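You operate a simulated robot arm through the tools that you are given. There is no shell and no other tool. Be economical: measure what you need, move in short steps, check, and stop when the job is done.

The job below is to be done with a simulated robot arm. You get a single attempt, and the scene is never put back.

## Task
Release the brass pin and take the orange tube off the air gripper.
Fine: air off and vented first, and left so; pin on the clear patch, tube ends in the tube rail, black plug back in its outlet.

The check looks at the end state, three seconds after you hand in, the way a careful person would. Anything else that was tipped, shoved, dropped, spilled or broken makes it a failure.

## Robot
A 6-joint arm with a two-finger gripper on a trunk, on a base that drives. Base frame: it is fixed to the floor where the robot stands at the start and does not move with it; the origin is under the middle of the robot, x ahead of it, y to its left, z up; the surface under the hand at the start is at about z = 0.88. Lengths are in m, angles in degrees, forces in N, time in s.
It reaches about 0.718 m from its shoulder. Its first joint turns from -69.0 to 172.0 degrees. Places, roughly: clear patch of the air bench [0.4, -0.2, 0.9]; gripper port [0.4, 0, 0.9]; main gauge [0.7, -0.2, 1.4]; orange jaw [0.5, 0, 0.9]; red lever [0.6, 0, 1.3]; tube rail [0.4, 0.1, 0.9]; yellow lever [0.7, -0.3, 1.1]. Payload 3 kg.
The TCP is the grasp point, 0.03 m short of the fingertips. In the tool frame z runs along the fingers and y along their closing line. Largest opening 0.096 m; the body of the gripper starts 0.053 m behind the TCP.
Orientation is told as [roll, pitch, yaw] about the base's x, y, z axes, in that order, counted from this pose: with the fingers straight down and closing along the base's y, the tool's x points along the base's -x, its y along +y and its z along -z.

## Interface
- The arm moves only by the tool apply_moves. Its argument "deltas" is a list of rows, each a list of 3 entries, a list of its own where there are three numbers: the shift along the tool's x, y, z in m, then the turn, a rotation vector about the tool's x, y, z in degrees, then the opening, from 0 (shut) to 1 (fully open). In form: [[[x, y, z], [wx, wy, wz], jaw], ...]. A call has 1 to 12 rows; each row is the pose to reach, as a shift and turn from the pose commanded when the call began, along the tool's axes at that moment. Rows are played at 5 a second. More than 0.05 m and 8.6 degrees between two rows, or a gripper value outside its range, and nothing of the call is played. Where a pose cannot be reached the arm comes as near as it can. A force on the tool above 60 N (or 10 N above the force at the start of the call, whichever is more), or a blocked arm, ends the call early, and 0.2 s more pass. Each finger travels about 0.153 m/s and halts on what it meets, pressing with about 41 N; the grip force reading is that of the motor and also rises with nothing between the fingers. The clock runs only during rows and for 0.2 s after the last one: add rows that repeat a pose to give the fingers time. It gives the time, the measured TCP pose, the force on the tool (base axes), the opening and the grip force at its end, in the units of the frame above (readings bear some noise), with the torque about the TCP (base axes, N m) and any sound that the robot's microphone picked up, and new pictures: "pictures" is both (left out), scene, wrist or none.
- Cameras (640 x 400 px; columns grow to the right, rows downward): "scene" is now at [0.1195, -0.0196, 1.4699]; the picture's right is [-0.28, -0.96, -0.00], its down [-0.79, 0.23, -0.56] and it looks along [0.54, -0.16, -0.83] (base axes); focal length 252 px, centre (320, 200). "wrist" rides on the gripper at [0.073, 0.022, -0.083] in the tool frame; the picture's right is [-0.29, 0.96, 0.00], its down [-0.66, -0.20, -0.72] and it looks along [-0.69, -0.21, 0.69] (tool axes); focal length 247 px, centre (320, 200). There is no depth. A picture from a camera that has moved, and an enlarged one, comes with that camera's place and axes in the base frame and with its lens.
- slide_trunk(by): slides the trunk up (or, below 0, down) by that many m; the arm and the scene camera ride with it, the base frame stays. It gives what a move gives, with no picture.
- base_move(legs): drives the robot by 1 to 6 legs, each [ahead, left, turn to the left] in m, m and degrees, along the robot's own axes; the way and the turn of a leg run together, so that a leg with both is an arc; at most 1.5 m and 180 degrees a leg. The arm and the cameras ride along, it lands a little off, and it stops where it bumps. It gives what a move gives, and a new picture of the scene camera.
- head_to(pan, tilt): turns the head with the scene camera to pan (to the left, within 86 degrees either way) and tilt (down, from -29 to 69), counted from straight ahead of the robot. It gives what a move gives, and a new picture of the scene camera.
- close_up(camera, box): a new picture of the part [left, top, right, bottom] of that camera's present view, enlarged. The clock stands still meanwhile.
- sign_off(): hands the job in; it is judged then, once.

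Go step by step. Nothing tells you exact positions but the pictures and the camera data: compare them with the known pose of the tool, close in by small moves and look again before you grip or let go. The budget is 120 turns and 260 pictures, counting those below and the enlarged ones. Unless the task says otherwise, let go and move clear before handing in, and close with one line.

The tools are called after "Request:" as a command line: name --argument value ..., lists and objects as JSON in quotes. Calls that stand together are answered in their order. apply_moves: Moves the arm, as the interface text tells. Its arguments: {"type":"object","properties":{"deltas":{"type":"array","items":{"type":"array"}},"pictures":{"type":"string","enum":["both","scene","wrist","none"]}},"required":["deltas"]} The other tools are called the same way: slide_trunk (by) slides the trunk up or down; base_move (legs) drives the base; head_to (pan, tilt) turns the head that bears the scene camera; close_up (camera, box) takes an enlarged picture of a part of a camera's view; sign_off () hands the job in.

At the start:

```text
clock: 0.0
position: [0.3344, -0.2101, 0.9998]
ee_rot: [-0.1, -0.1, 0.0]
wrist_force: [0.1, 0.0, -0.2]
ft_torque: [-0.01, 0.02, 0.0]
gripper_width: 0.0961
gripper_force: 0.1
trunk travel left (down, up): [-0.849, 0.091]
robot x, y, heading: [0.0011, 0.0019, 0.1]
head pan, tilt: [-16.1, 55.7]
```

scene: 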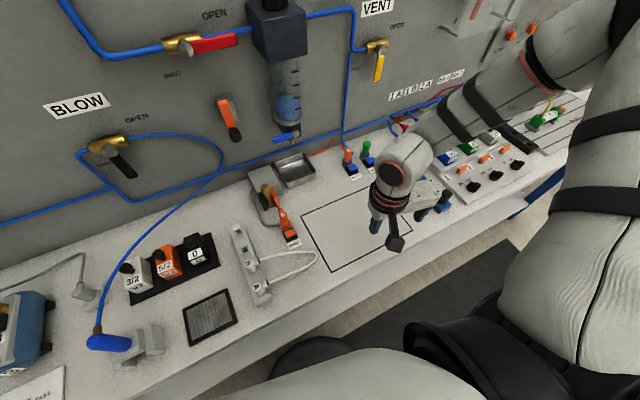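
wrist: 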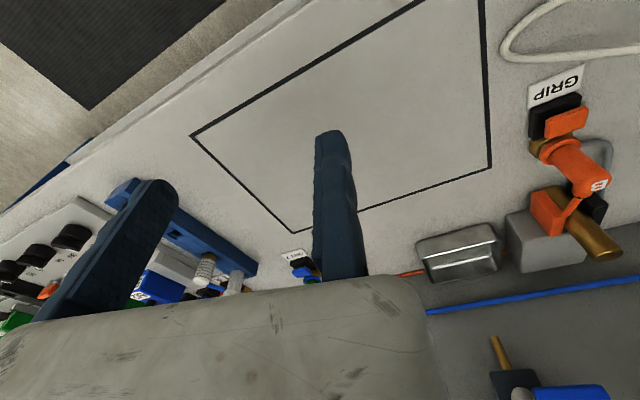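

I see an air bench with a back panel (red supply lever, yellow vent lever, black blow lever), a pneumatic gripper "GRIP" holding a brass pin, and a tube rail. I'll look at it in more detail first.

Request:
close_up --camera "scene" --box '[200, 140, 360, 300]'

Request:
close_up --camera "wrist" --box '[400, 20, 640, 300]'

Request:
head_to --pan -10 --tilt 15

```text
2.50 times, centred on (280, 220) of scene
camera zoom: at [0.1195, -0.0196, 1.4699], right [-0.28, -0.96, 0.0], down [-0.79, 0.23, -0.56], along [0.54, -0.16, -0.83], focal length 629 px, centre (420, 150)
```

zoom: 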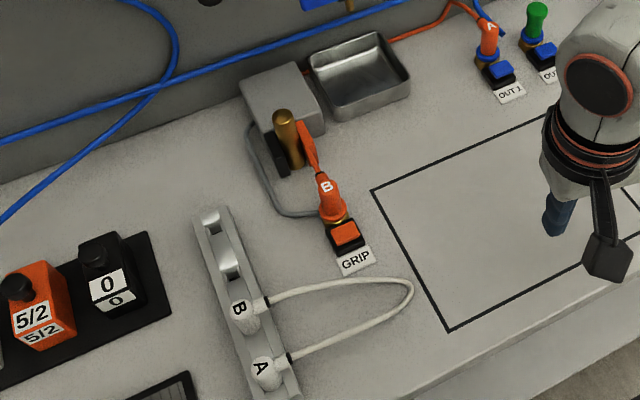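

```text
1.43 times, centred on (520, 160) of wrist
camera zoom: at [0.2598, -0.1887, 1.0831], right [0.29, 0.96, 0.0], down [0.66, -0.2, 0.72], along [0.69, -0.21, -0.69], focal length 353 px, centre (34, 257)
```

zoom: 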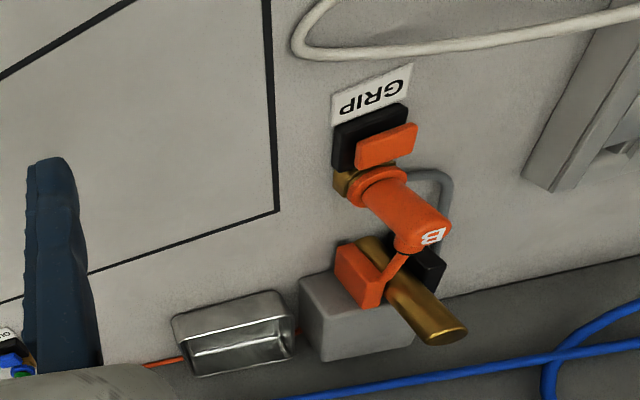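

```text
clock: 1.1
position: [0.3345, -0.211, 1.0002]
ee_rot: [0.1, 0.1, 0.1]
wrist_force: [-0.3, 0.1, -0.1]
ft_torque: [0.02, 0.0, 0.04]
gripper_width: 0.0959
gripper_force: 0.1
trunk travel left (down, up): [-0.849, 0.091]
robot x, y, heading: [0.0002, -0.0016, -0.2]
head pan, tilt: [-10.0, 15.0]
camera scene: at [0.1429, -0.016, 1.5309], right [-0.17, -0.98, 0.0], down [-0.26, 0.05, -0.97], along [0.95, -0.17, -0.26], focal length 252 px, centre (320, 200)
```

scene: 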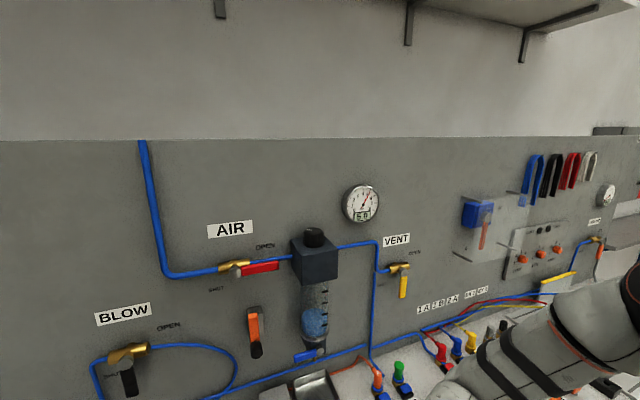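

The gauge shows 6.0ish with AIR open and VENT shut. I'll zoom to read the details and look for the black plug.

Request:
close_up --camera "scene" --box '[190, 170, 430, 320]'

Request:
close_up --camera "scene" --box '[400, 160, 640, 400]'

Request:
close_up --camera "scene" --box '[220, 280, 460, 400]'

Request:
head_to --pan -45 --tilt 40

Request:
head_to --pan 25 --tilt 50

```text
2.67 times, centred on (310, 245) of scene
camera zoom: at [0.1429, -0.016, 1.5309], right [-0.17, -0.98, 0.0], down [-0.26, 0.05, -0.97], along [0.95, -0.17, -0.26], focal length 671 px, centre (347, 80)
```

zoom: 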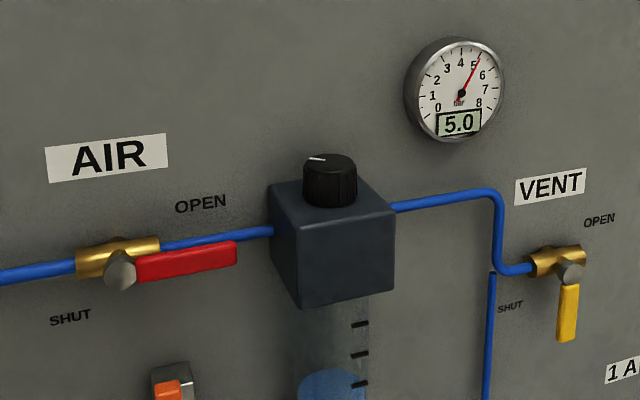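

```text
1.67 times, centred on (520, 280) of scene
camera zoom: at [0.1429, -0.016, 1.5309], right [-0.17, -0.98, 0.0], down [-0.26, 0.05, -0.97], along [0.95, -0.17, -0.26], focal length 419 px, centre (-13, 67)
```

zoom: 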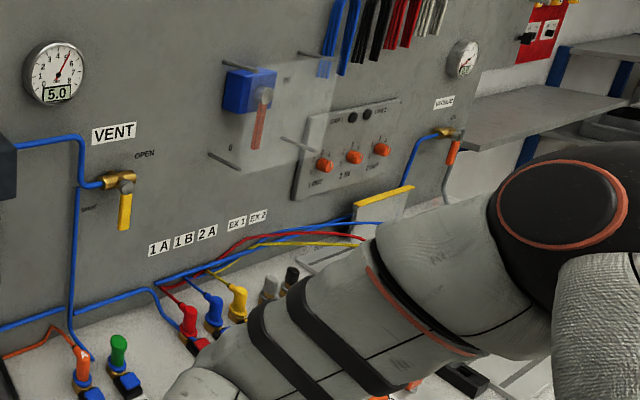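

```text
2.67 times, centred on (340, 340) of scene
camera zoom: at [0.1429, -0.016, 1.5309], right [-0.17, -0.98, 0.0], down [-0.26, 0.05, -0.97], along [0.95, -0.17, -0.26], focal length 671 px, centre (267, -173)
```

zoom: 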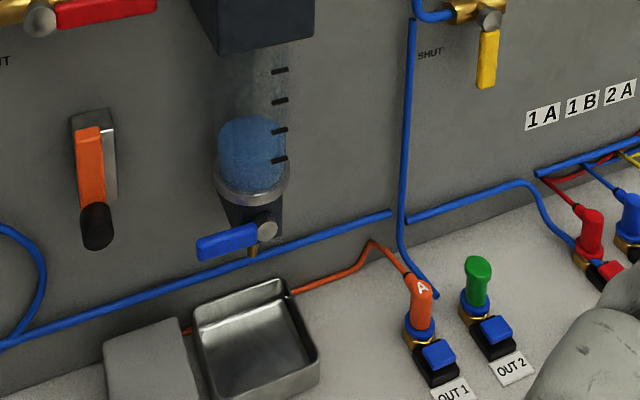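

```text
clock: 2.1
position: [0.3354, -0.2108, 1.0]
ee_rot: [0.0, -0.1, -0.1]
wrist_force: [-0.4, 0.1, -0.9]
ft_torque: [-0.03, -0.01, -0.03]
gripper_width: 0.0959
gripper_force: 0.0
trunk travel left (down, up): [-0.849, 0.091]
robot x, y, heading: [-0.0026, -0.0024, -0.2]
head pan, tilt: [-45.0, 40.0]
camera scene: at [0.1112, -0.0598, 1.4915], right [-0.71, -0.71, 0.0], down [-0.45, 0.45, -0.77], along [0.54, -0.54, -0.64], focal length 252 px, centre (320, 200)
```

scene: 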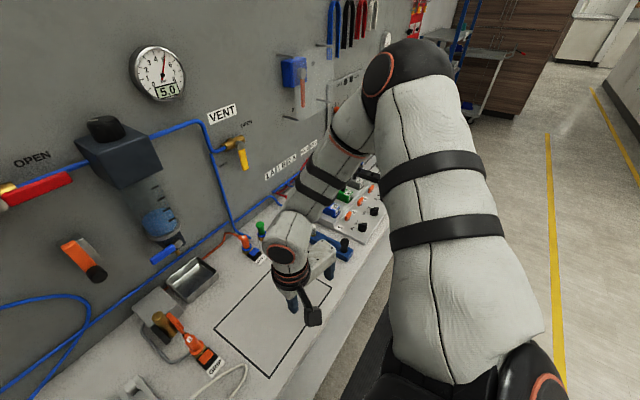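

```text
clock: 3.5
position: [0.3334, -0.2103, 1.0001]
ee_rot: [0.0, -0.1, 0.0]
wrist_force: [0.3, 0.2, -0.3]
ft_torque: [-0.02, 0.01, 0.03]
gripper_width: 0.0958
gripper_force: 0.1
trunk travel left (down, up): [-0.849, 0.091]
robot x, y, heading: [-0.0027, -0.0001, -0.1]
head pan, tilt: [25.0, 50.0]
camera scene: at [0.1208, 0.0327, 1.4773], right [0.42, -0.91, 0.0], down [-0.69, -0.32, -0.64], along [0.58, 0.27, -0.77], focal length 252 px, centre (320, 200)
```

scene: 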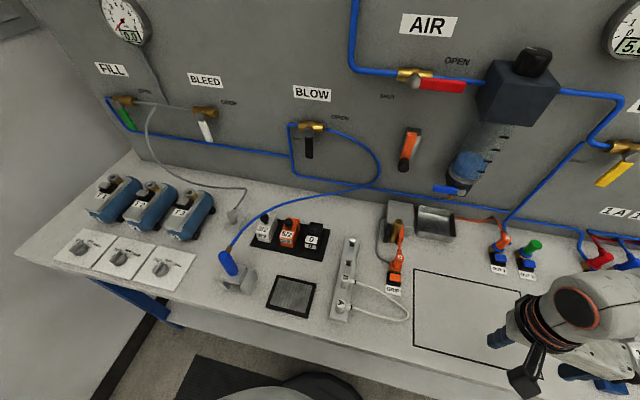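

The AIR lever is open (along the pipe), the VENT lever is down (shut), and the gauge reads 5.0. I'll turn the hand to point at the panel and raise it, then look again.

Request:
apply_moves --deltas '[[[0, 0.01, -0.025], [0, -8, 0], 1], [[0, 0.02, -0.05], [0, -16, 0], 0.8], [[0, 0.03, -0.075], [0, -24, 0], 0.6], [[0, 0.04, -0.1], [0, -32, 0], 0.4], [[0, 0.05, -0.125], [0, -40, 0], 0.2], [[0, 0.06, -0.15], [0, -48, 0], 0], [[0, 0.07, -0.175], [0, -56, 0], 0], [[0, 0.08, -0.2], [0, -64, 0], 0], [[0, 0.09, -0.225], [0, -72, 0], 0], [[0, 0.1, -0.25], [0, -80, 0], 0], [[0, 0.11, -0.25], [0, -85, 0], 0], [[0, 0.11, -0.25], [0, -90, 0], 0]]' --pictures "wrist"

Request:
head_to --pan -20 --tilt 35

```text
clock: 6.1
position: [0.3792, -0.2206, 1.3784]
ee_rot: [-12.7, -87.8, 12.2]
wrist_force: [-0.4, -0.4, -0.9]
ft_torque: [0.02, -0.01, 0.07]
gripper_width: 0.0001
gripper_force: 33.2
out of reach, approached as far as the arm can: row 2, 3, 4, 5, 6, 7, 8, 9, 10, 11, 12
trunk travel left (down, up): [-0.849, 0.091]
robot x, y, heading: [0.002, 0.0031, -0.2]
head pan, tilt: [25.0, 50.0]
camera wrist: at [0.2926, -0.1986, 1.3074], right [0.02, 0.96, 0.29], down [-0.7, -0.19, 0.69], along [0.71, -0.21, 0.67], focal length 247 px, centre (320, 200)
```

wrist: 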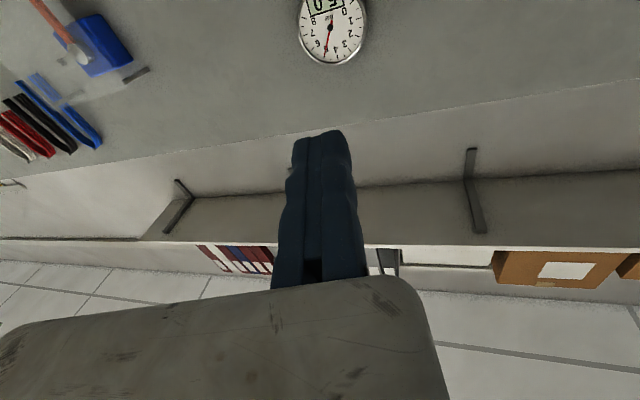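

```text
clock: 7.2
position: [0.375, -0.2143, 1.3789]
ee_rot: [-18.5, -87.8, 17.8]
wrist_force: [0.4, 0.3, 1.4]
ft_torque: [0.01, 0.01, -0.01]
gripper_width: 0.0001
gripper_force: 33.3
trunk travel left (down, up): [-0.849, 0.091]
robot x, y, heading: [-0.0006, -0.0019, 0.1]
head pan, tilt: [-20.0, 35.0]
camera scene: at [0.1341, -0.0305, 1.4989], right [-0.34, -0.94, 0.0], down [-0.54, 0.2, -0.82], along [0.77, -0.28, -0.57], focal length 252 px, centre (320, 200)
```

scene: 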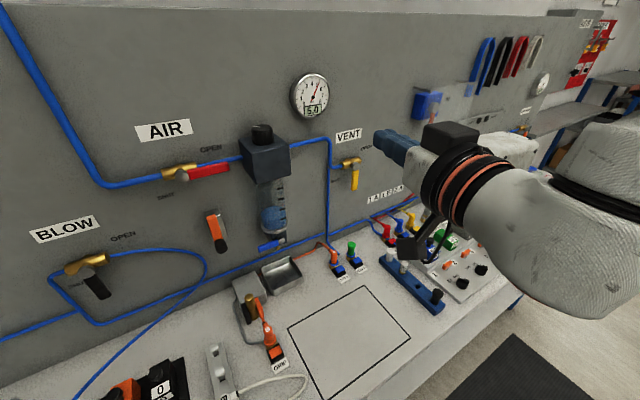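

The arm doesn't like the folded pose this close to the body. I'll check the blue rack on the right, where a black plug seems to sit.

Request:
close_up --camera "scene" --box '[320, 200, 520, 325]'

Request:
close_up --camera "scene" --box '[180, 230, 340, 390]'

```text
3.20 times, centred on (420, 262) of scene
camera zoom: at [0.1341, -0.0305, 1.4989], right [-0.34, -0.94, 0.0], down [-0.54, 0.2, -0.82], along [0.77, -0.28, -0.57], focal length 805 px, centre (0, 0)
```

zoom: 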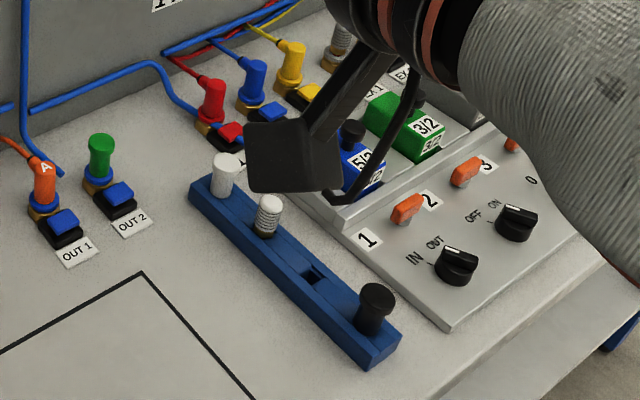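

```text
2.50 times, centred on (260, 310) of scene
camera zoom: at [0.1341, -0.0305, 1.4989], right [-0.34, -0.94, 0.0], down [-0.54, 0.2, -0.82], along [0.77, -0.28, -0.57], focal length 629 px, centre (470, -75)
```

zoom: 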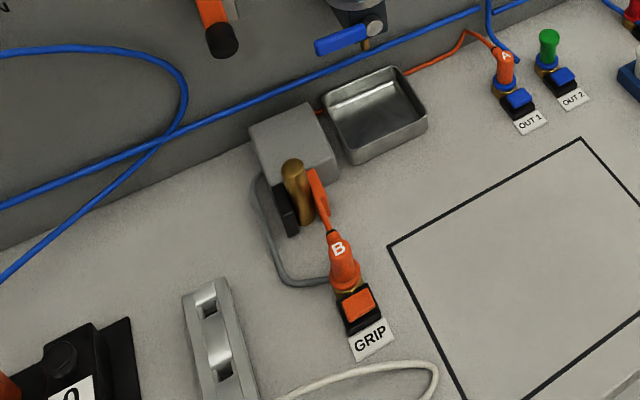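

The black plug sits in the blue plug rack; OUT 1 and GRIP have push buttons for release. Now I'll extend forward to a reachable pose in front of the AIR lever.

Request:
apply_moves --deltas '[[[0, 0, 0.04], [0, 0, 0], 0], [[0, -0.02, 0.08], [0, 0, 0], 0], [[0, -0.05, 0.12], [0, 0, 0], 0], [[0, -0.05, 0.12], [0, 0, 0], 0]]' --pictures "both"

```text
clock: 8.2
position: [0.4948, -0.2697, 1.3824]
ee_rot: [34.8, -90.0, -34.8]
wrist_force: [0.6, 0.6, -0.1]
ft_torque: [0.01, -0.01, 0.0]
gripper_width: 0.0001
gripper_force: 33.0
trunk travel left (down, up): [-0.849, 0.091]
robot x, y, heading: [0.0026, -0.0013, -0.0]
head pan, tilt: [-20.0, 35.0]
camera scene: at [0.1344, -0.0301, 1.4989], right [-0.34, -0.94, 0.0], down [-0.54, 0.2, -0.82], along [0.77, -0.28, -0.57], focal length 252 px, centre (320, 200)
camera wrist: at [0.4103, -0.2482, 1.3086], right [0.0, 0.96, 0.29], down [-0.72, -0.2, 0.66], along [0.69, -0.21, 0.69], focal length 247 px, centre (320, 200)
```

scene: 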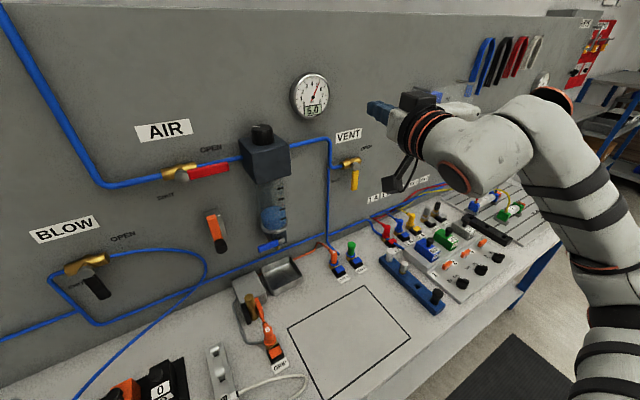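
wrist: 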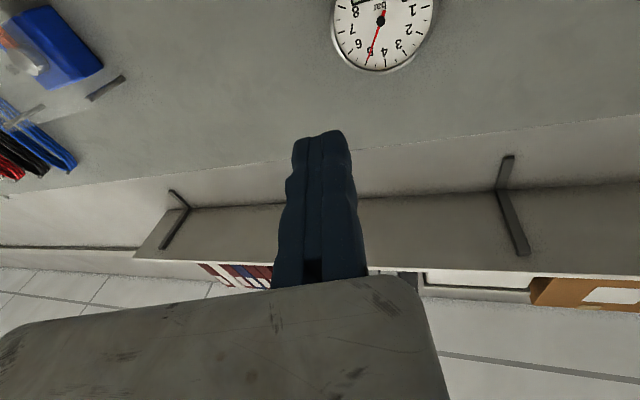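

Good: it is now reachable with the fingers square to the panel. I'll roll the hand so its camera sits on top, looking down past the fingers.

Request:
apply_moves --deltas '[[[0, 0, -0.01], [0, 0, 8.2], 0], [[0, 0, -0.02], [0, 0, 16.4], 0], [[0, 0, -0.03], [0, 0, 24.6], 0], [[0, 0, -0.03], [0, 0, 32.8], 0], [[0, 0, -0.03], [0, 0, 41], 0], [[0, 0, -0.03], [0, 0, 49.2], 0], [[0, 0, -0.03], [0, 0, 57.4], 0], [[0, 0, -0.03], [0, 0, 65.6], 0], [[0, 0, -0.03], [0, 0, 73.8], 0], [[0, 0, -0.03], [0, 0, 82], 0], [[0, 0, -0.03], [0, 0, 90], 0]]' --pictures "none"

Request:
apply_moves --deltas '[[[0, 0, 0], [0, 0, 8.2], 0], [[0, 0, 0], [0, 0, 16.4], 0], [[0, 0, 0], [0, 0, 24.6], 0], [[0, 0, 0], [0, 0, 32.8], 0], [[0, 0, 0], [0, 0, 41], 0], [[0, 0, 0], [0, 0, 49.2], 0], [[0, 0, 0], [0, 0, 57.4], 0], [[0, 0, 0], [0, 0, 65.6], 0], [[0, 0, 0], [0, 0, 73.8], 0], [[0, 0, 0], [0, 0, 82], 0], [[0, 0, 0], [0, 0, 90], 0]]' --pictures "both"

```text
clock: 10.6
position: [0.4628, -0.2672, 1.3815]
ee_rot: [90.1, 0.2, -90.0]
wrist_force: [0.1, 0.3, -0.2]
ft_torque: [0.02, 0.02, 0.01]
gripper_width: 0.0
gripper_force: 33.3
trunk travel left (down, up): [-0.849, 0.091]
robot x, y, heading: [-0.0038, 0.0002, 0.1]
head pan, tilt: [-20.0, 35.0]
```

```text
clock: 13.0
position: [0.4608, -0.2662, 1.3814]
ee_rot: [-92.6, 89.8, 87.4]
wrist_force: [0.9, 0.1, 0.5]
ft_torque: [-0.01, 0.02, 0.02]
gripper_width: 0.0001
gripper_force: 33.1
trunk travel left (down, up): [-0.849, 0.091]
robot x, y, heading: [0.0018, -0.0007, -0.1]
head pan, tilt: [-20.0, 35.0]
camera scene: at [0.1336, -0.03, 1.499], right [-0.34, -0.94, 0.0], down [-0.54, 0.2, -0.82], along [0.77, -0.28, -0.57], focal length 252 px, centre (320, 200)
camera wrist: at [0.3765, -0.2901, 1.4539], right [0.0, -0.95, -0.3], down [-0.72, 0.21, -0.66], along [0.69, 0.21, -0.69], focal length 247 px, centre (320, 200)
```

scene: 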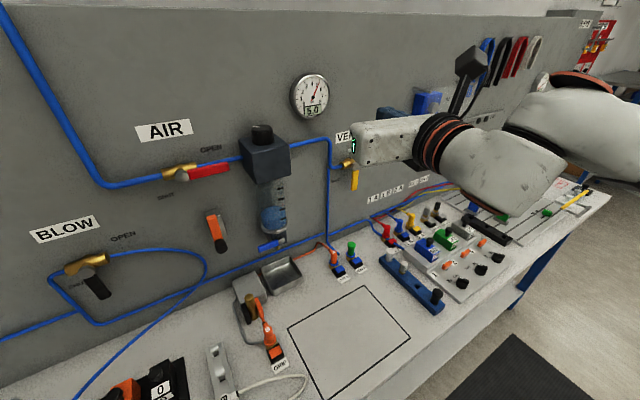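
wrist: 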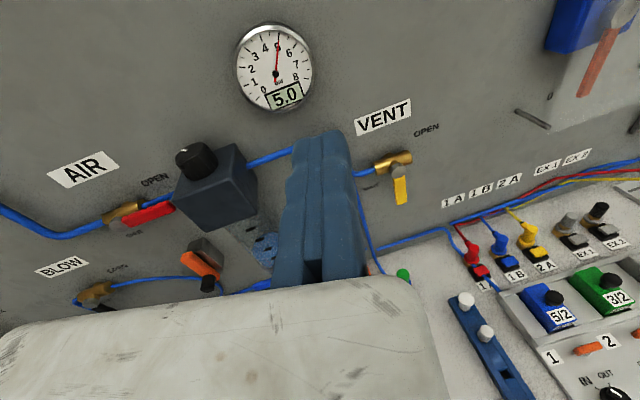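

The view is clear: the AIR lever runs from its pivot at about (0.62, 0.08, 1.27) to y ≈ -0.01. I'll slide left to stand in front of it, staying well off the panel.

Request:
apply_moves --deltas '[[[0, -0.04, 0], [0, 0, 0], 0], [[0, -0.08, 0], [0, 0, 0], 0], [[0, -0.12, 0], [0, 0, 0], 0], [[-0.01, -0.16, 0], [0, 0, 0], 0], [[-0.02, -0.2, 0], [0, 0, 0], 0], [[-0.03, -0.24, 0], [0, 0, 0], 0], [[-0.04, -0.28, 0], [0, 0, 0], 0], [[-0.06, -0.301, 0], [0, 0, 0], 0], [[-0.06, -0.301, 0], [0, 0, 0], 0]]' --pictures "both"

```text
clock: 15.0
position: [0.4435, -0.1372, 1.3616]
ee_rot: [-46.5, 90.1, 133.7]
wrist_force: [-0.2, -0.6, -0.5]
ft_torque: [-0.01, 0.0, 0.02]
gripper_width: 0.0
gripper_force: 33.1
out of reach, approached as far as the arm can: row 4, 5, 6, 7, 8, 9
trunk travel left (down, up): [-0.849, 0.091]
robot x, y, heading: [0.0016, 0.0005, -0.1]
head pan, tilt: [-20.0, 35.0]
camera scene: at [0.1338, -0.0299, 1.499], right [-0.34, -0.94, 0.0], down [-0.54, 0.2, -0.82], along [0.77, -0.28, -0.57], focal length 252 px, centre (320, 200)
camera wrist: at [0.3604, -0.1608, 1.435], right [0.0, -0.96, -0.29], down [-0.72, 0.2, -0.66], along [0.69, 0.21, -0.69], focal length 247 px, centre (320, 200)
```

scene: 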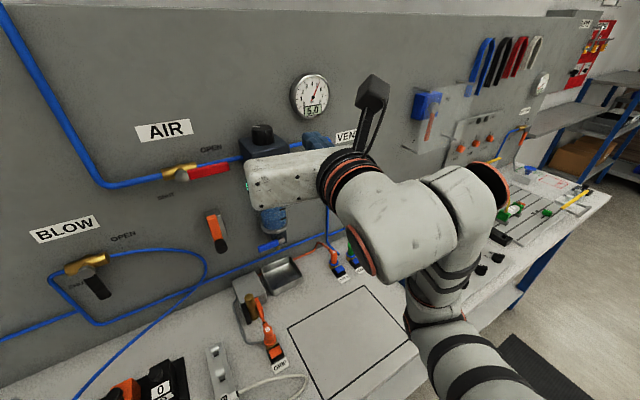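
wrist: 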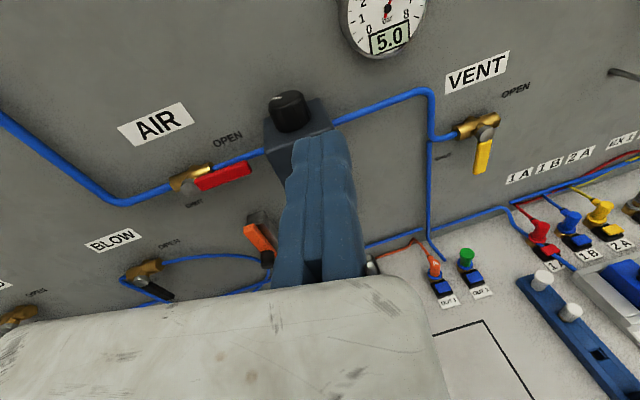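

The arm runs out sideways here, so I'll drive the base left about 0.2 m.

Request:
base_move --legs '[[0, 0.2, 0]]'

```text
clock: 16.6
position: [0.4167, -0.0181, 1.362]
ee_rot: [162.4, 89.9, -22.8]
wrist_force: [-0.2, -0.2, 0.4]
ft_torque: [0.02, 0.03, 0.02]
gripper_width: 0.0
gripper_force: 33.3
trunk travel left (down, up): [-0.849, 0.091]
robot x, y, heading: [-0.0105, 0.1575, -5.3]
head pan, tilt: [-20.0, 35.0]
stopped in leg 1: the robot was blocked; the commanded pose is now the measured one
camera scene: at [0.117, 0.1175, 1.4992], right [-0.43, -0.9, 0.0], down [-0.52, 0.24, -0.82], along [0.74, -0.35, -0.57], focal length 252 px, centre (320, 200)
```

scene: 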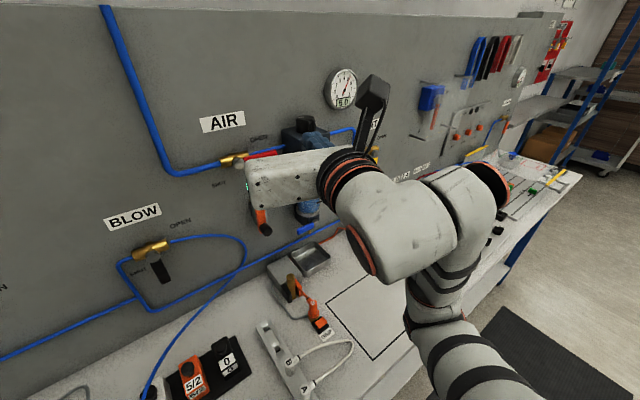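

The base bumped something on the left. I'll look down there before moving on.

Request:
head_to --pan 30 --tilt 69

Request:
head_to --pan 80 --tilt 60

```text
clock: 17.8
position: [0.4173, -0.019, 1.3615]
ee_rot: [-31.1, 90.0, 143.8]
wrist_force: [0.2, 0.4, 0.3]
ft_torque: [0.03, -0.04, 0.03]
gripper_width: 0.0
gripper_force: 33.1
trunk travel left (down, up): [-0.849, 0.091]
robot x, y, heading: [-0.0129, 0.1589, -5.1]
head pan, tilt: [30.0, 68.8]
camera scene: at [0.0898, 0.178, 1.4554], right [0.42, -0.91, 0.0], down [-0.85, -0.39, -0.36], along [0.33, 0.15, -0.93], focal length 252 px, centre (320, 200)
```

scene: 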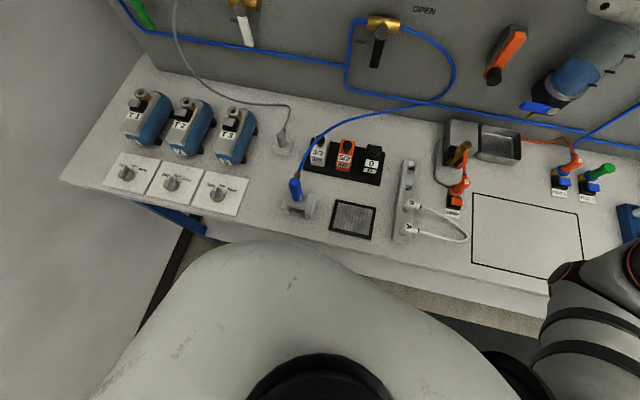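

```text
clock: 19.0
position: [0.4189, -0.0197, 1.3616]
ee_rot: [-27.6, 90.0, 147.2]
wrist_force: [0.2, 0.2, -0.3]
ft_torque: [0.0, -0.01, -0.03]
gripper_width: 0.0
gripper_force: 33.0
trunk travel left (down, up): [-0.849, 0.091]
robot x, y, heading: [-0.011, 0.1594, -5.3]
head pan, tilt: [80.0, 60.0]
camera scene: at [0.0566, 0.2189, 1.4647], right [0.96, -0.26, 0.0], down [-0.23, -0.84, -0.5], along [0.13, 0.48, -0.87], focal length 252 px, centre (320, 200)
```

scene: 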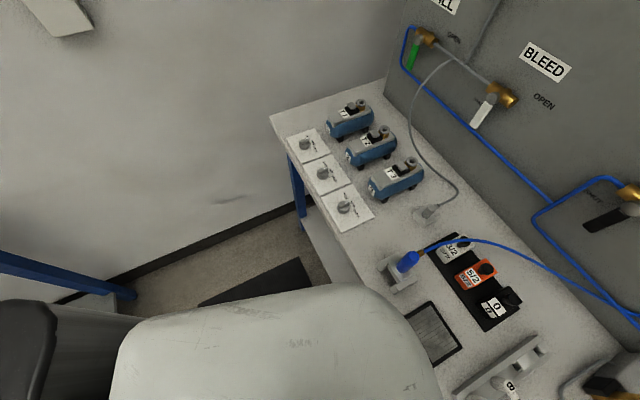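

Nothing obvious beside the base; the hand might have touched the regulator. I'll look through the wrist camera.

Request:
close_up --camera "wrist" --box '[0, 0, 640, 400]'

Request:
head_to --pan -20 --tilt 25

```text
1.00 times, centred on (320, 200) of wrist (not enlarged: the box is as wide or as high as the picture)
camera zoom: at [0.3323, -0.0345, 1.435], right [-0.09, -0.95, -0.29], down [-0.7, 0.27, -0.66], along [0.71, 0.15, -0.69], focal length 247 px, centre (320, 200)
```

zoom: 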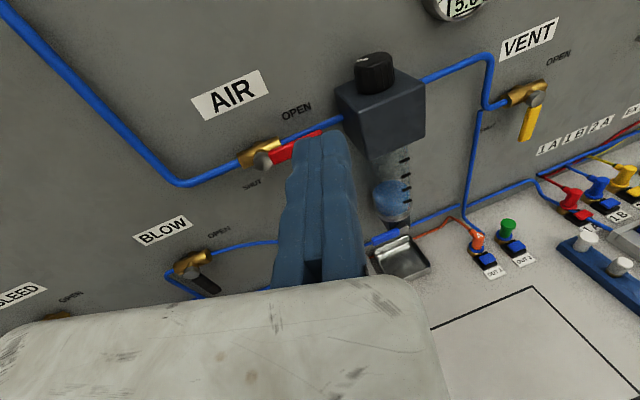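

```text
clock: 20.7
position: [0.4173, -0.0187, 1.3613]
ee_rot: [-15.4, 90.0, 159.4]
wrist_force: [0.4, -0.1, 0.4]
ft_torque: [-0.01, 0.01, -0.01]
gripper_width: 0.0
gripper_force: 33.2
trunk travel left (down, up): [-0.849, 0.091]
robot x, y, heading: [-0.0116, 0.1622, -5.3]
head pan, tilt: [-20.0, 25.0]
camera scene: at [0.1223, 0.1154, 1.5147], right [-0.43, -0.9, 0.0], down [-0.38, 0.18, -0.91], along [0.82, -0.39, -0.42], focal length 252 px, centre (320, 200)
```

scene: 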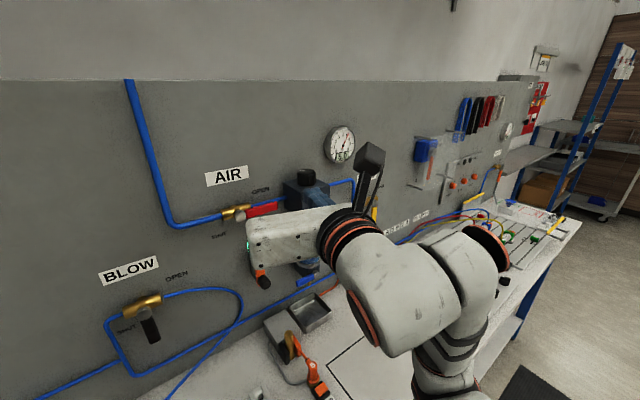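

The knob sits at x≈0.64 and the hand was clear of it, so the base bump was low down and elsewhere; the hand is now near enough. I'll square up and move in front of and above the red lever.

Request:
apply_moves --deltas '[[[-0.01, -0.016, 0.03], [2, 0, 0], 0], [[-0.02, -0.032, 0.06], [4, 0, 0], 0], [[-0.031, -0.049, 0.1], [5.3, 0, 0], 0], [[-0.031, -0.049, 0.109], [5.3, 0, 0], 0], [[-0.031, -0.049, 0.109], [5.3, 0, 0], 0]]' --pictures "both"

```text
clock: 21.9
position: [0.5128, -0.0196, 1.3321]
ee_rot: [-1.7, 89.9, 178.7]
wrist_force: [0.5, 0.0, 0.4]
ft_torque: [0.0, -0.01, -0.01]
gripper_width: 0.0001
gripper_force: 32.7
out of reach, approached as far as the arm can: row 1, 2, 3, 4, 5
trunk travel left (down, up): [-0.849, 0.091]
robot x, y, heading: [-0.0103, 0.1584, -5.2]
head pan, tilt: [-20.0, 25.0]
camera scene: at [0.1219, 0.1153, 1.5148], right [-0.43, -0.9, 0.0], down [-0.38, 0.18, -0.91], along [0.82, -0.39, -0.42], focal length 252 px, centre (320, 200)
camera wrist: at [0.4295, -0.0426, 1.4054], right [0.01, -0.96, -0.29], down [-0.72, 0.2, -0.66], along [0.69, 0.22, -0.69], focal length 247 px, centre (320, 200)
```

scene: 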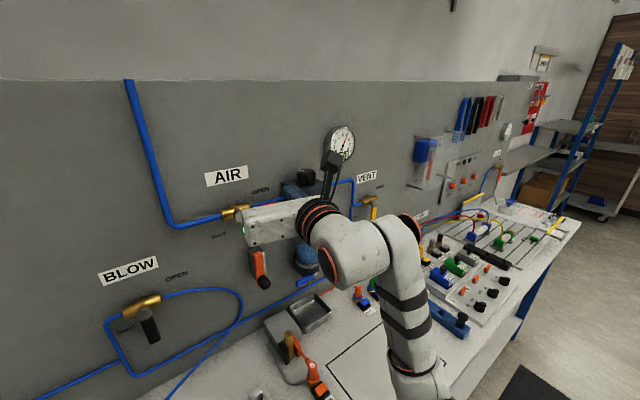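
wrist: 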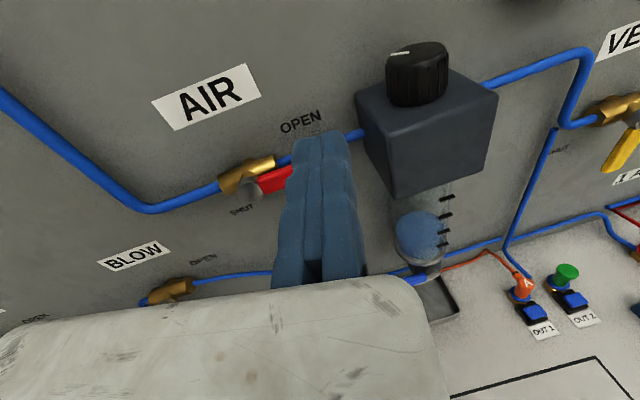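

The arm is again short by a few centimetres to the left. I'll yaw the fingers about 20° leftwards so the tip can reach over the lever.

Request:
apply_moves --deltas '[[[0, 0, 0], [7, 0, 0], 0], [[0, -0.01, 0], [14, 0, 0], 0], [[-0.01, -0.02, 0.01], [20, 0, 0], 0], [[-0.02, -0.03, 0.019], [20, 0, 0], 0], [[-0.02, -0.03, 0.019], [20, 0, 0], 0]]' --pictures "wrist"

```text
clock: 23.1
position: [0.5349, 0.011, 1.314]
ee_rot: [-167.2, 89.8, 33.1]
wrist_force: [0.3, -0.9, 0.1]
ft_torque: [0.01, 0.0, -0.04]
gripper_width: 0.0001
gripper_force: 33.0
trunk travel left (down, up): [-0.849, 0.091]
robot x, y, heading: [-0.0122, 0.16, -4.9]
head pan, tilt: [-20.0, 25.0]
camera wrist: at [0.4632, -0.0396, 1.3878], right [0.33, -0.9, -0.29], down [-0.75, -0.06, -0.66], along [0.58, 0.44, -0.69], focal length 247 px, centre (320, 200)
```

wrist: 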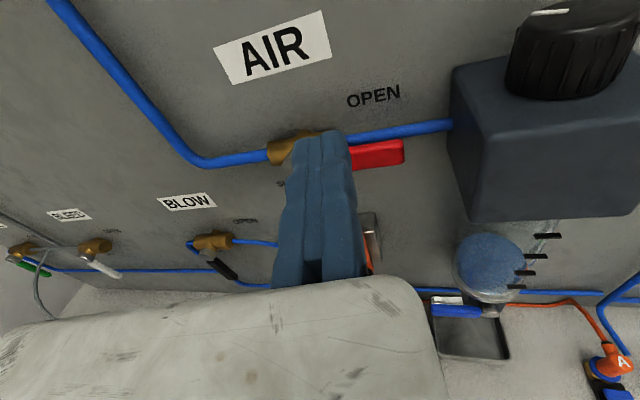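

The tip is just above the lever at y≈0.02. I'll go in to lever depth and start the push down along the arc.

Request:
apply_moves --deltas '[[[0, 0.01, 0.028], [0, 0, 0], 0], [[0, 0.0194, 0.0536], [0, 0, 0], 0], [[-0.022, 0.0194, 0.0536], [0, 0, 0], 0], [[-0.036, 0.0215, 0.053], [0, 0, 0], 0], [[-0.05, 0.0232, 0.0522], [0, 0, 0], 0]]' --pictures "wrist"

```text
clock: 24.3
position: [0.5925, 0.0073, 1.2642]
ee_rot: [-49.1, 90.0, 151.0]
wrist_force: [1.1, -0.8, 0.0]
ft_torque: [0.02, 0.0, 0.02]
gripper_width: 0.0
gripper_force: 33.2
trunk travel left (down, up): [-0.849, 0.091]
robot x, y, heading: [-0.0131, 0.1629, -5.4]
head pan, tilt: [-20.0, 25.0]
camera wrist: at [0.5203, -0.0434, 1.3371], right [0.33, -0.9, -0.29], down [-0.75, -0.06, -0.66], along [0.58, 0.44, -0.69], focal length 247 px, centre (320, 200)
```

wrist: 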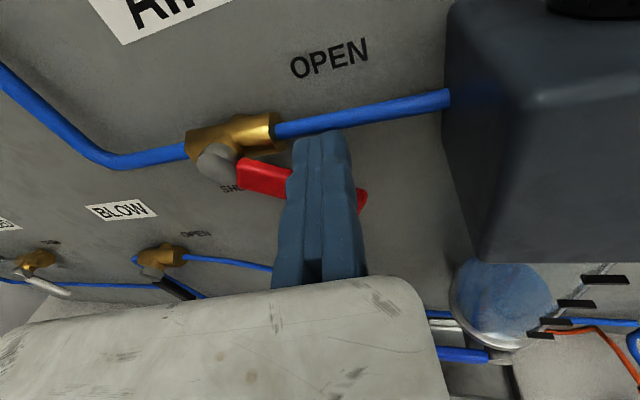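

The lever is turning freely. I'll continue the arc to vertical.

Request:
apply_moves --deltas '[[[-0.013, -0.004, 0.0015], [0, 0, 0], 0], [[-0.025, -0.0103, 0.0037], [0, 0, 0], 0], [[-0.035, -0.02, 0.0072], [0, 0, 0], 0], [[-0.042, -0.031, 0.0112], [0, 0, 0], 0], [[-0.045, -0.042, 0.0153], [0, 0, 0], 0], [[-0.045, -0.05, 0.018], [0, 0, 0], 0]]' --pictures "both"

```text
clock: 25.7
position: [0.5924, 0.0488, 1.2203]
ee_rot: [-135.2, 89.6, 64.6]
wrist_force: [3.1, -24.4, 5.7]
ft_torque: [0.31, -0.03, -0.32]
gripper_width: 0.0
gripper_force: 32.5
trunk travel left (down, up): [-0.849, 0.091]
robot x, y, heading: [-0.0087, 0.1561, -5.5]
head pan, tilt: [-20.0, 25.0]
camera scene: at [0.1223, 0.1041, 1.5145], right [-0.43, -0.9, -0.01], down [-0.38, 0.19, -0.9], along [0.82, -0.39, -0.43], focal length 252 px, centre (320, 200)
camera wrist: at [0.5199, -0.002, 1.2933], right [0.32, -0.9, -0.3], down [-0.75, -0.05, -0.66], along [0.58, 0.44, -0.69], focal length 247 px, centre (320, 200)
```

scene: 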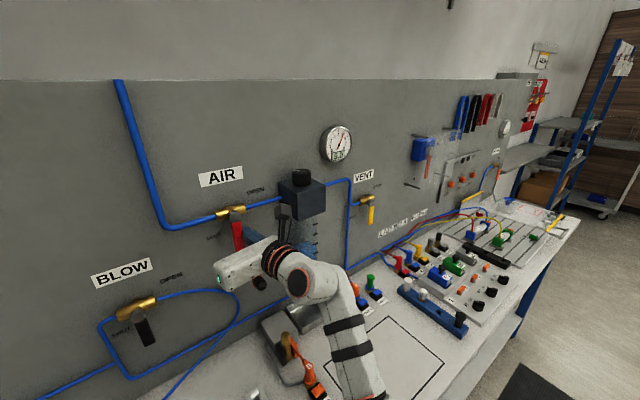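
wrist: 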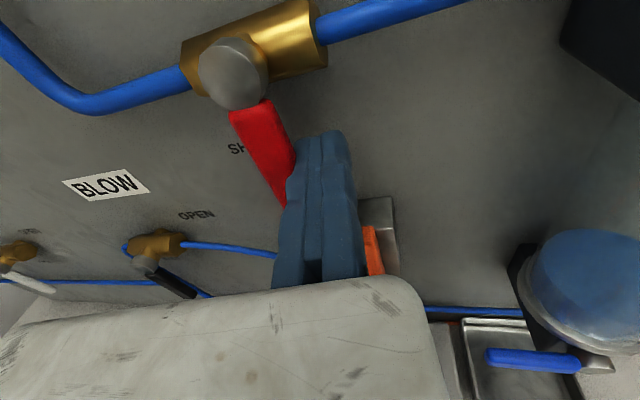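

The red lever is now down at SHUT, with a firm stop. Next I'll back off and travel to the left side of the yellow VENT lever (hub ≈ 0.69, -0.34, 1.175; panel yawed about 11°).

Request:
apply_moves --deltas '[[[0, 0.0188, -0.0068], [0, 0, 0], 0], [[0, 0.013, -0.0493], [0, 0, 0], 0], [[0, 0.0088, -0.0903], [0, 0, 0], 0], [[0, 0.0396, -0.1227], [-2, 0, 0], 0], [[-0.01, 0.0819, -0.138], [-4, 0, 0], 0], [[-0.02, 0.1242, -0.1533], [-6, 0, 0], 0], [[-0.035, 0.1665, -0.1686], [-8, 0, 0], 0], [[-0.05, 0.2088, -0.1839], [-9, 0, 0], 0], [[-0.065, 0.2545, -0.1898], [-9, 0, 0], 0], [[-0.08, 0.2972, -0.1893], [-9, 0, 0], 0], [[-0.095, 0.3323, -0.1702], [-9, 0, 0], 0], [[-0.095, 0.3323, -0.1702], [-9, 0, 0], 0]]' --pictures "both"

```text
clock: 28.3
position: [0.5482, -0.3088, 1.1262]
ee_rot: [157.6, 90.0, -11.2]
wrist_force: [-0.3, -0.3, -0.1]
ft_torque: [-0.02, 0.04, -0.02]
gripper_width: 0.0002
gripper_force: 32.9
trunk travel left (down, up): [-0.849, 0.091]
robot x, y, heading: [-0.0132, 0.1599, -5.5]
head pan, tilt: [-20.0, 25.0]
camera scene: at [0.1205, 0.1151, 1.5149], right [-0.43, -0.9, 0.0], down [-0.38, 0.18, -0.91], along [0.82, -0.39, -0.42], focal length 252 px, centre (320, 200)
camera wrist: at [0.4689, -0.3462, 1.1998], right [0.19, -0.94, -0.29], down [-0.75, 0.06, -0.66], along [0.64, 0.34, -0.69], focal length 247 px, centre (320, 200)
```

scene: 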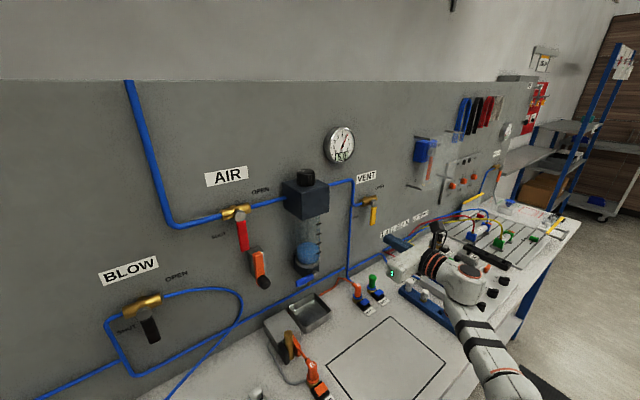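
wrist: 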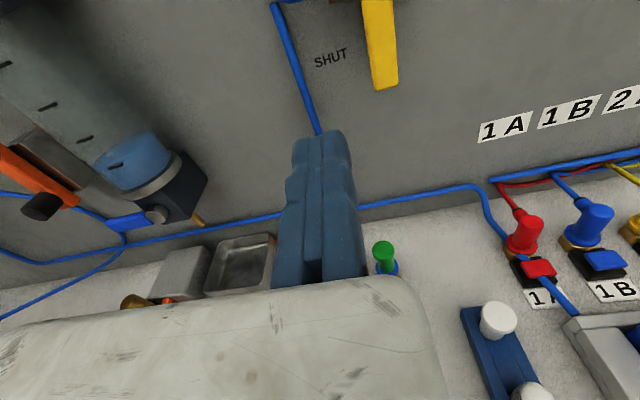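

The tip is left of the yellow lever. I'll go in to depth beside it and begin pushing it right.

Request:
apply_moves --deltas '[[[0, 0.023, 0.04], [0, 0, 0], 0], [[0, 0.023, 0.08], [0, 0, 0], 0], [[0, 0.023, 0.11], [0, 0, 0], 0], [[0, 0.038, 0.11], [0, 0, 0], 0], [[-0.002, 0.053, 0.11], [0, 0, 0], 0], [[-0.004, 0.066, 0.11], [0, 0, 0], 0]]' --pictures "wrist"

```text
clock: 29.7
position: [0.618, -0.3084, 1.1413]
ee_rot: [-65.9, 90.0, 125.2]
wrist_force: [0.3, -0.6, 0.2]
ft_torque: [-0.03, 0.06, -0.02]
gripper_width: 0.0
gripper_force: 32.8
out of reach, approached as far as the arm can: row 2, 3, 4, 5, 6
trunk travel left (down, up): [-0.849, 0.091]
robot x, y, heading: [-0.0097, 0.1577, -5.3]
head pan, tilt: [-20.0, 25.0]
camera wrist: at [0.5396, -0.3476, 1.2142], right [0.18, -0.94, -0.29], down [-0.75, 0.06, -0.66], along [0.64, 0.34, -0.69], focal length 247 px, centre (320, 200)
```

wrist: 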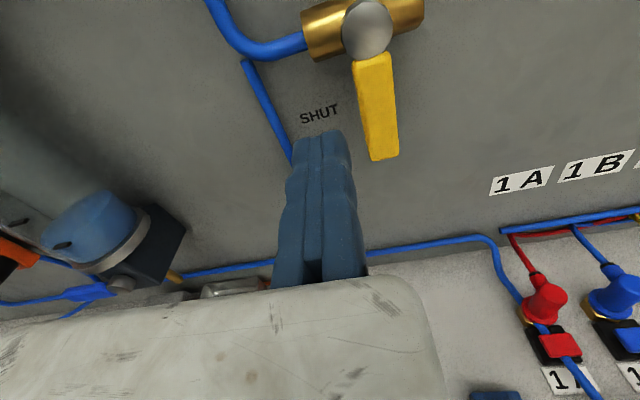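

That's out of reach from this base position, so I'll retract the hand and drive the base back right with the heading fixed.

Request:
apply_moves --deltas '[[[0, 0, -0.04], [0, 0, 0], 0], [[0, 0, -0.08], [0, 0, 0], 0], [[0, -0.03, -0.12], [0, 0, 0], 0]]' --pictures "none"

Request:
base_move --legs '[[0, -0.15, 5.3]]'

```text
clock: 30.5
position: [0.4912, -0.3023, 1.1414]
ee_rot: [-170.9, 89.9, 20.2]
wrist_force: [-0.4, -0.3, -0.6]
ft_torque: [0.02, 0.03, -0.03]
gripper_width: 0.0
gripper_force: 32.9
trunk travel left (down, up): [-0.849, 0.091]
robot x, y, heading: [-0.0179, 0.158, -5.2]
head pan, tilt: [-20.0, 25.0]
```

```text
clock: 31.9
position: [0.5272, -0.4051, 1.1388]
ee_rot: [69.4, 90.0, -94.3]
wrist_force: [0.3, -0.1, 0.0]
ft_torque: [0.02, -0.01, 0.01]
gripper_width: 0.0
gripper_force: 32.5
trunk travel left (down, up): [-0.849, 0.091]
robot x, y, heading: [-0.0196, 0.0088, -0.2]
head pan, tilt: [-20.0, 25.0]
camera scene: at [0.1184, -0.0222, 1.5148], right [-0.34, -0.94, 0.0], down [-0.4, 0.14, -0.91], along [0.85, -0.31, -0.42], focal length 252 px, centre (320, 200)
```

scene: 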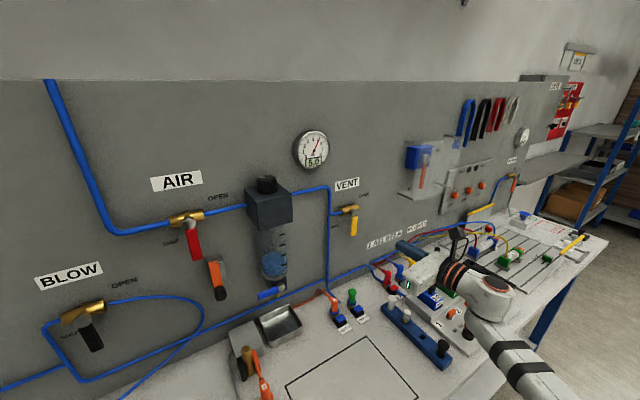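

Base back near the start heading. I'll place the tip left of the yellow lever again.

Request:
apply_moves --deltas '[[[0, -0.0314, 0.03], [-2.5, 0, 0], 0], [[-0.014, -0.0627, 0.06], [-5, 0, 0], 0], [[-0.014, -0.0587, 0.108], [-5, 0, 0], 0], [[-0.014, -0.0547, 0.155], [-5, 0, 0], 0]]' --pictures "wrist"

```text
clock: 32.9
position: [0.6629, -0.3086, 1.1257]
ee_rot: [34.9, 90.0, -133.8]
wrist_force: [0.2, 0.7, -0.5]
ft_torque: [-0.02, 0.03, 0.0]
gripper_width: 0.0
gripper_force: 32.5
trunk travel left (down, up): [-0.849, 0.091]
robot x, y, heading: [-0.0169, 0.0102, -0.0]
head pan, tilt: [-20.0, 25.0]
camera wrist: at [0.5856, -0.3478, 1.2], right [0.19, -0.94, -0.29], down [-0.75, 0.06, -0.66], along [0.63, 0.34, -0.69], focal length 247 px, centre (320, 200)
```

wrist: 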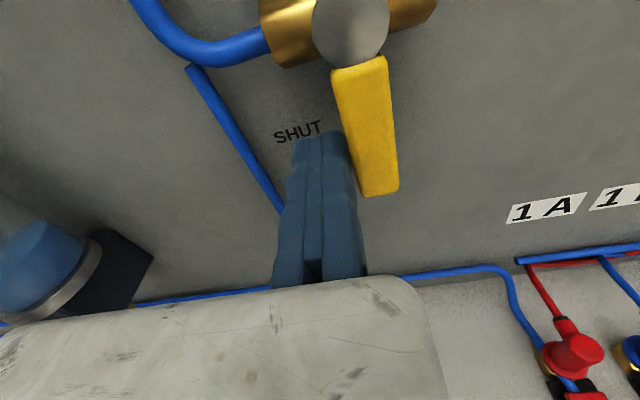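

The finger is right beside the lever at matching depth. Now the arc to the right and up to OPEN.

Request:
apply_moves --deltas '[[[0, 0.018, 0], [0, 0, 0], 0], [[-0.003, 0.032, 0], [0, 0, 0], 0], [[-0.004, 0.045, 0], [0, 0, 0], 0], [[0.001, 0.058, 0], [0, 0, 0], 0], [[0.008, 0.069, 0], [0, 0, 0], 0], [[0.018, 0.078, 0], [0, 0, 0], 0], [[0.03, 0.085, 0], [0, 0, 0], 0], [[0.041, 0.087, 0], [0, 0, 0], 0], [[0.045, 0.087, 0], [0, 0, 0], 0]]' --pictures "both"

```text
clock: 34.9
position: [0.6795, -0.3971, 1.1615]
ee_rot: [-17.0, 89.0, 174.1]
wrist_force: [-15.2, 8.3, -38.2]
ft_torque: [-0.15, 0.01, 0.08]
gripper_width: 0.0061
gripper_force: 33.0
out of reach, approached as far as the arm can: row 7
trunk travel left (down, up): [-0.849, 0.091]
robot x, y, heading: [-0.0163, 0.0099, -0.1]
head pan, tilt: [-20.0, 25.0]
camera scene: at [0.1227, -0.0262, 1.5136], right [-0.34, -0.94, 0.0], down [-0.4, 0.15, -0.9], along [0.85, -0.31, -0.43], focal length 252 px, centre (320, 200)
camera wrist: at [0.6024, -0.4356, 1.2351], right [0.18, -0.94, -0.3], down [-0.76, 0.06, -0.65], along [0.62, 0.34, -0.7], focal length 247 px, centre (320, 200)
```

scene: 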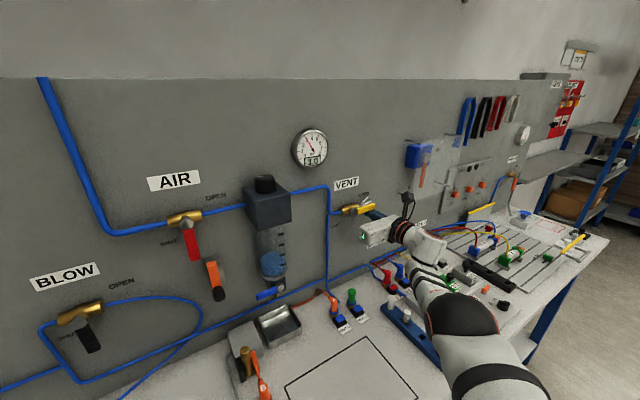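
wrist: 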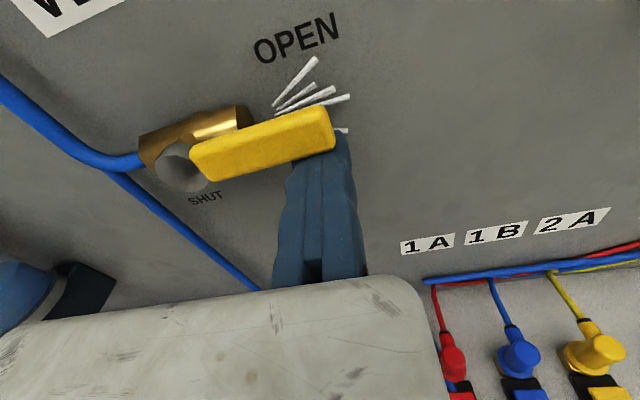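

VENT is open and hissing, with the gauge falling. I'll drop away from the lever, retract, and check the gauge.

Request:
apply_moves --deltas '[[[-0.02, 0, 0], [0, 0, 0], 0], [[-0.03, 0, -0.03], [0, 0, 0], 0], [[-0.02, 0, -0.07], [0, 0, 0], 0], [[0, 0, -0.11], [0, 0, 0], 0], [[0.03, 0, -0.14], [0, 0, 0], 0], [[0.06, 0, -0.15], [0, 0, 0], 0], [[0.08, -0.03, -0.15], [0, 0, 0], 0], [[0.08, -0.06, -0.15], [0, 0, 0], 0]]' --pictures "both"

Request:
close_up --camera "scene" --box '[140, 110, 400, 300]'

```text
clock: 36.7
position: [0.5255, -0.374, 1.2384]
ee_rot: [-11.7, 89.9, 179.7]
wrist_force: [0.5, -0.2, 0.3]
ft_torque: [0.0, -0.02, -0.01]
gripper_width: 0.0
gripper_force: 33.1
out of reach, approached as far as the arm can: row 1, 8
trunk travel left (down, up): [-0.849, 0.091]
robot x, y, heading: [-0.0179, 0.0068, 0.1]
head pan, tilt: [-20.0, 25.0]
camera scene: at [0.1191, -0.0235, 1.5147], right [-0.34, -0.94, 0.0], down [-0.4, 0.15, -0.91], along [0.85, -0.31, -0.42], focal length 252 px, centre (320, 200)
camera wrist: at [0.447, -0.4128, 1.3115], right [0.19, -0.94, -0.29], down [-0.75, 0.06, -0.66], along [0.63, 0.34, -0.69], focal length 247 px, centre (320, 200)
```

scene: 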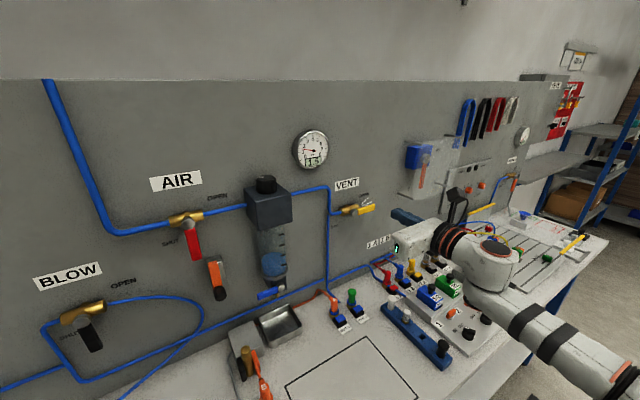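
wrist: 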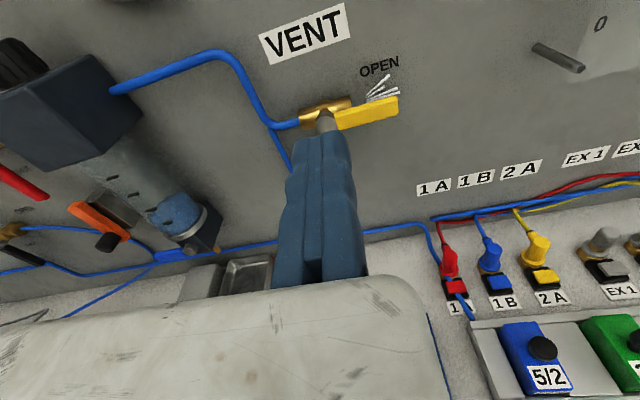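

```text
2.11 times, centred on (270, 205) of scene
camera zoom: at [0.1191, -0.0235, 1.5147], right [-0.34, -0.94, 0.0], down [-0.4, 0.15, -0.91], along [0.85, -0.31, -0.42], focal length 530 px, centre (425, 190)
```

zoom: 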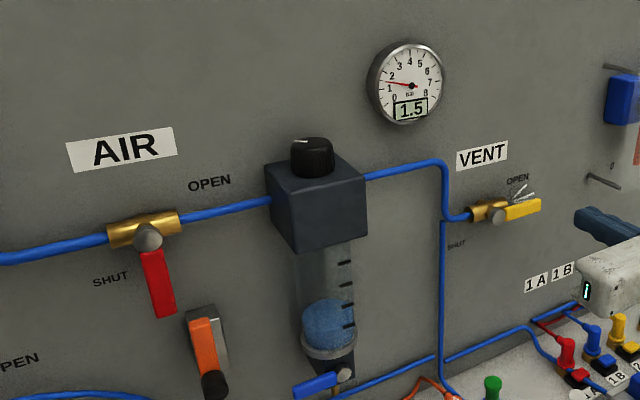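

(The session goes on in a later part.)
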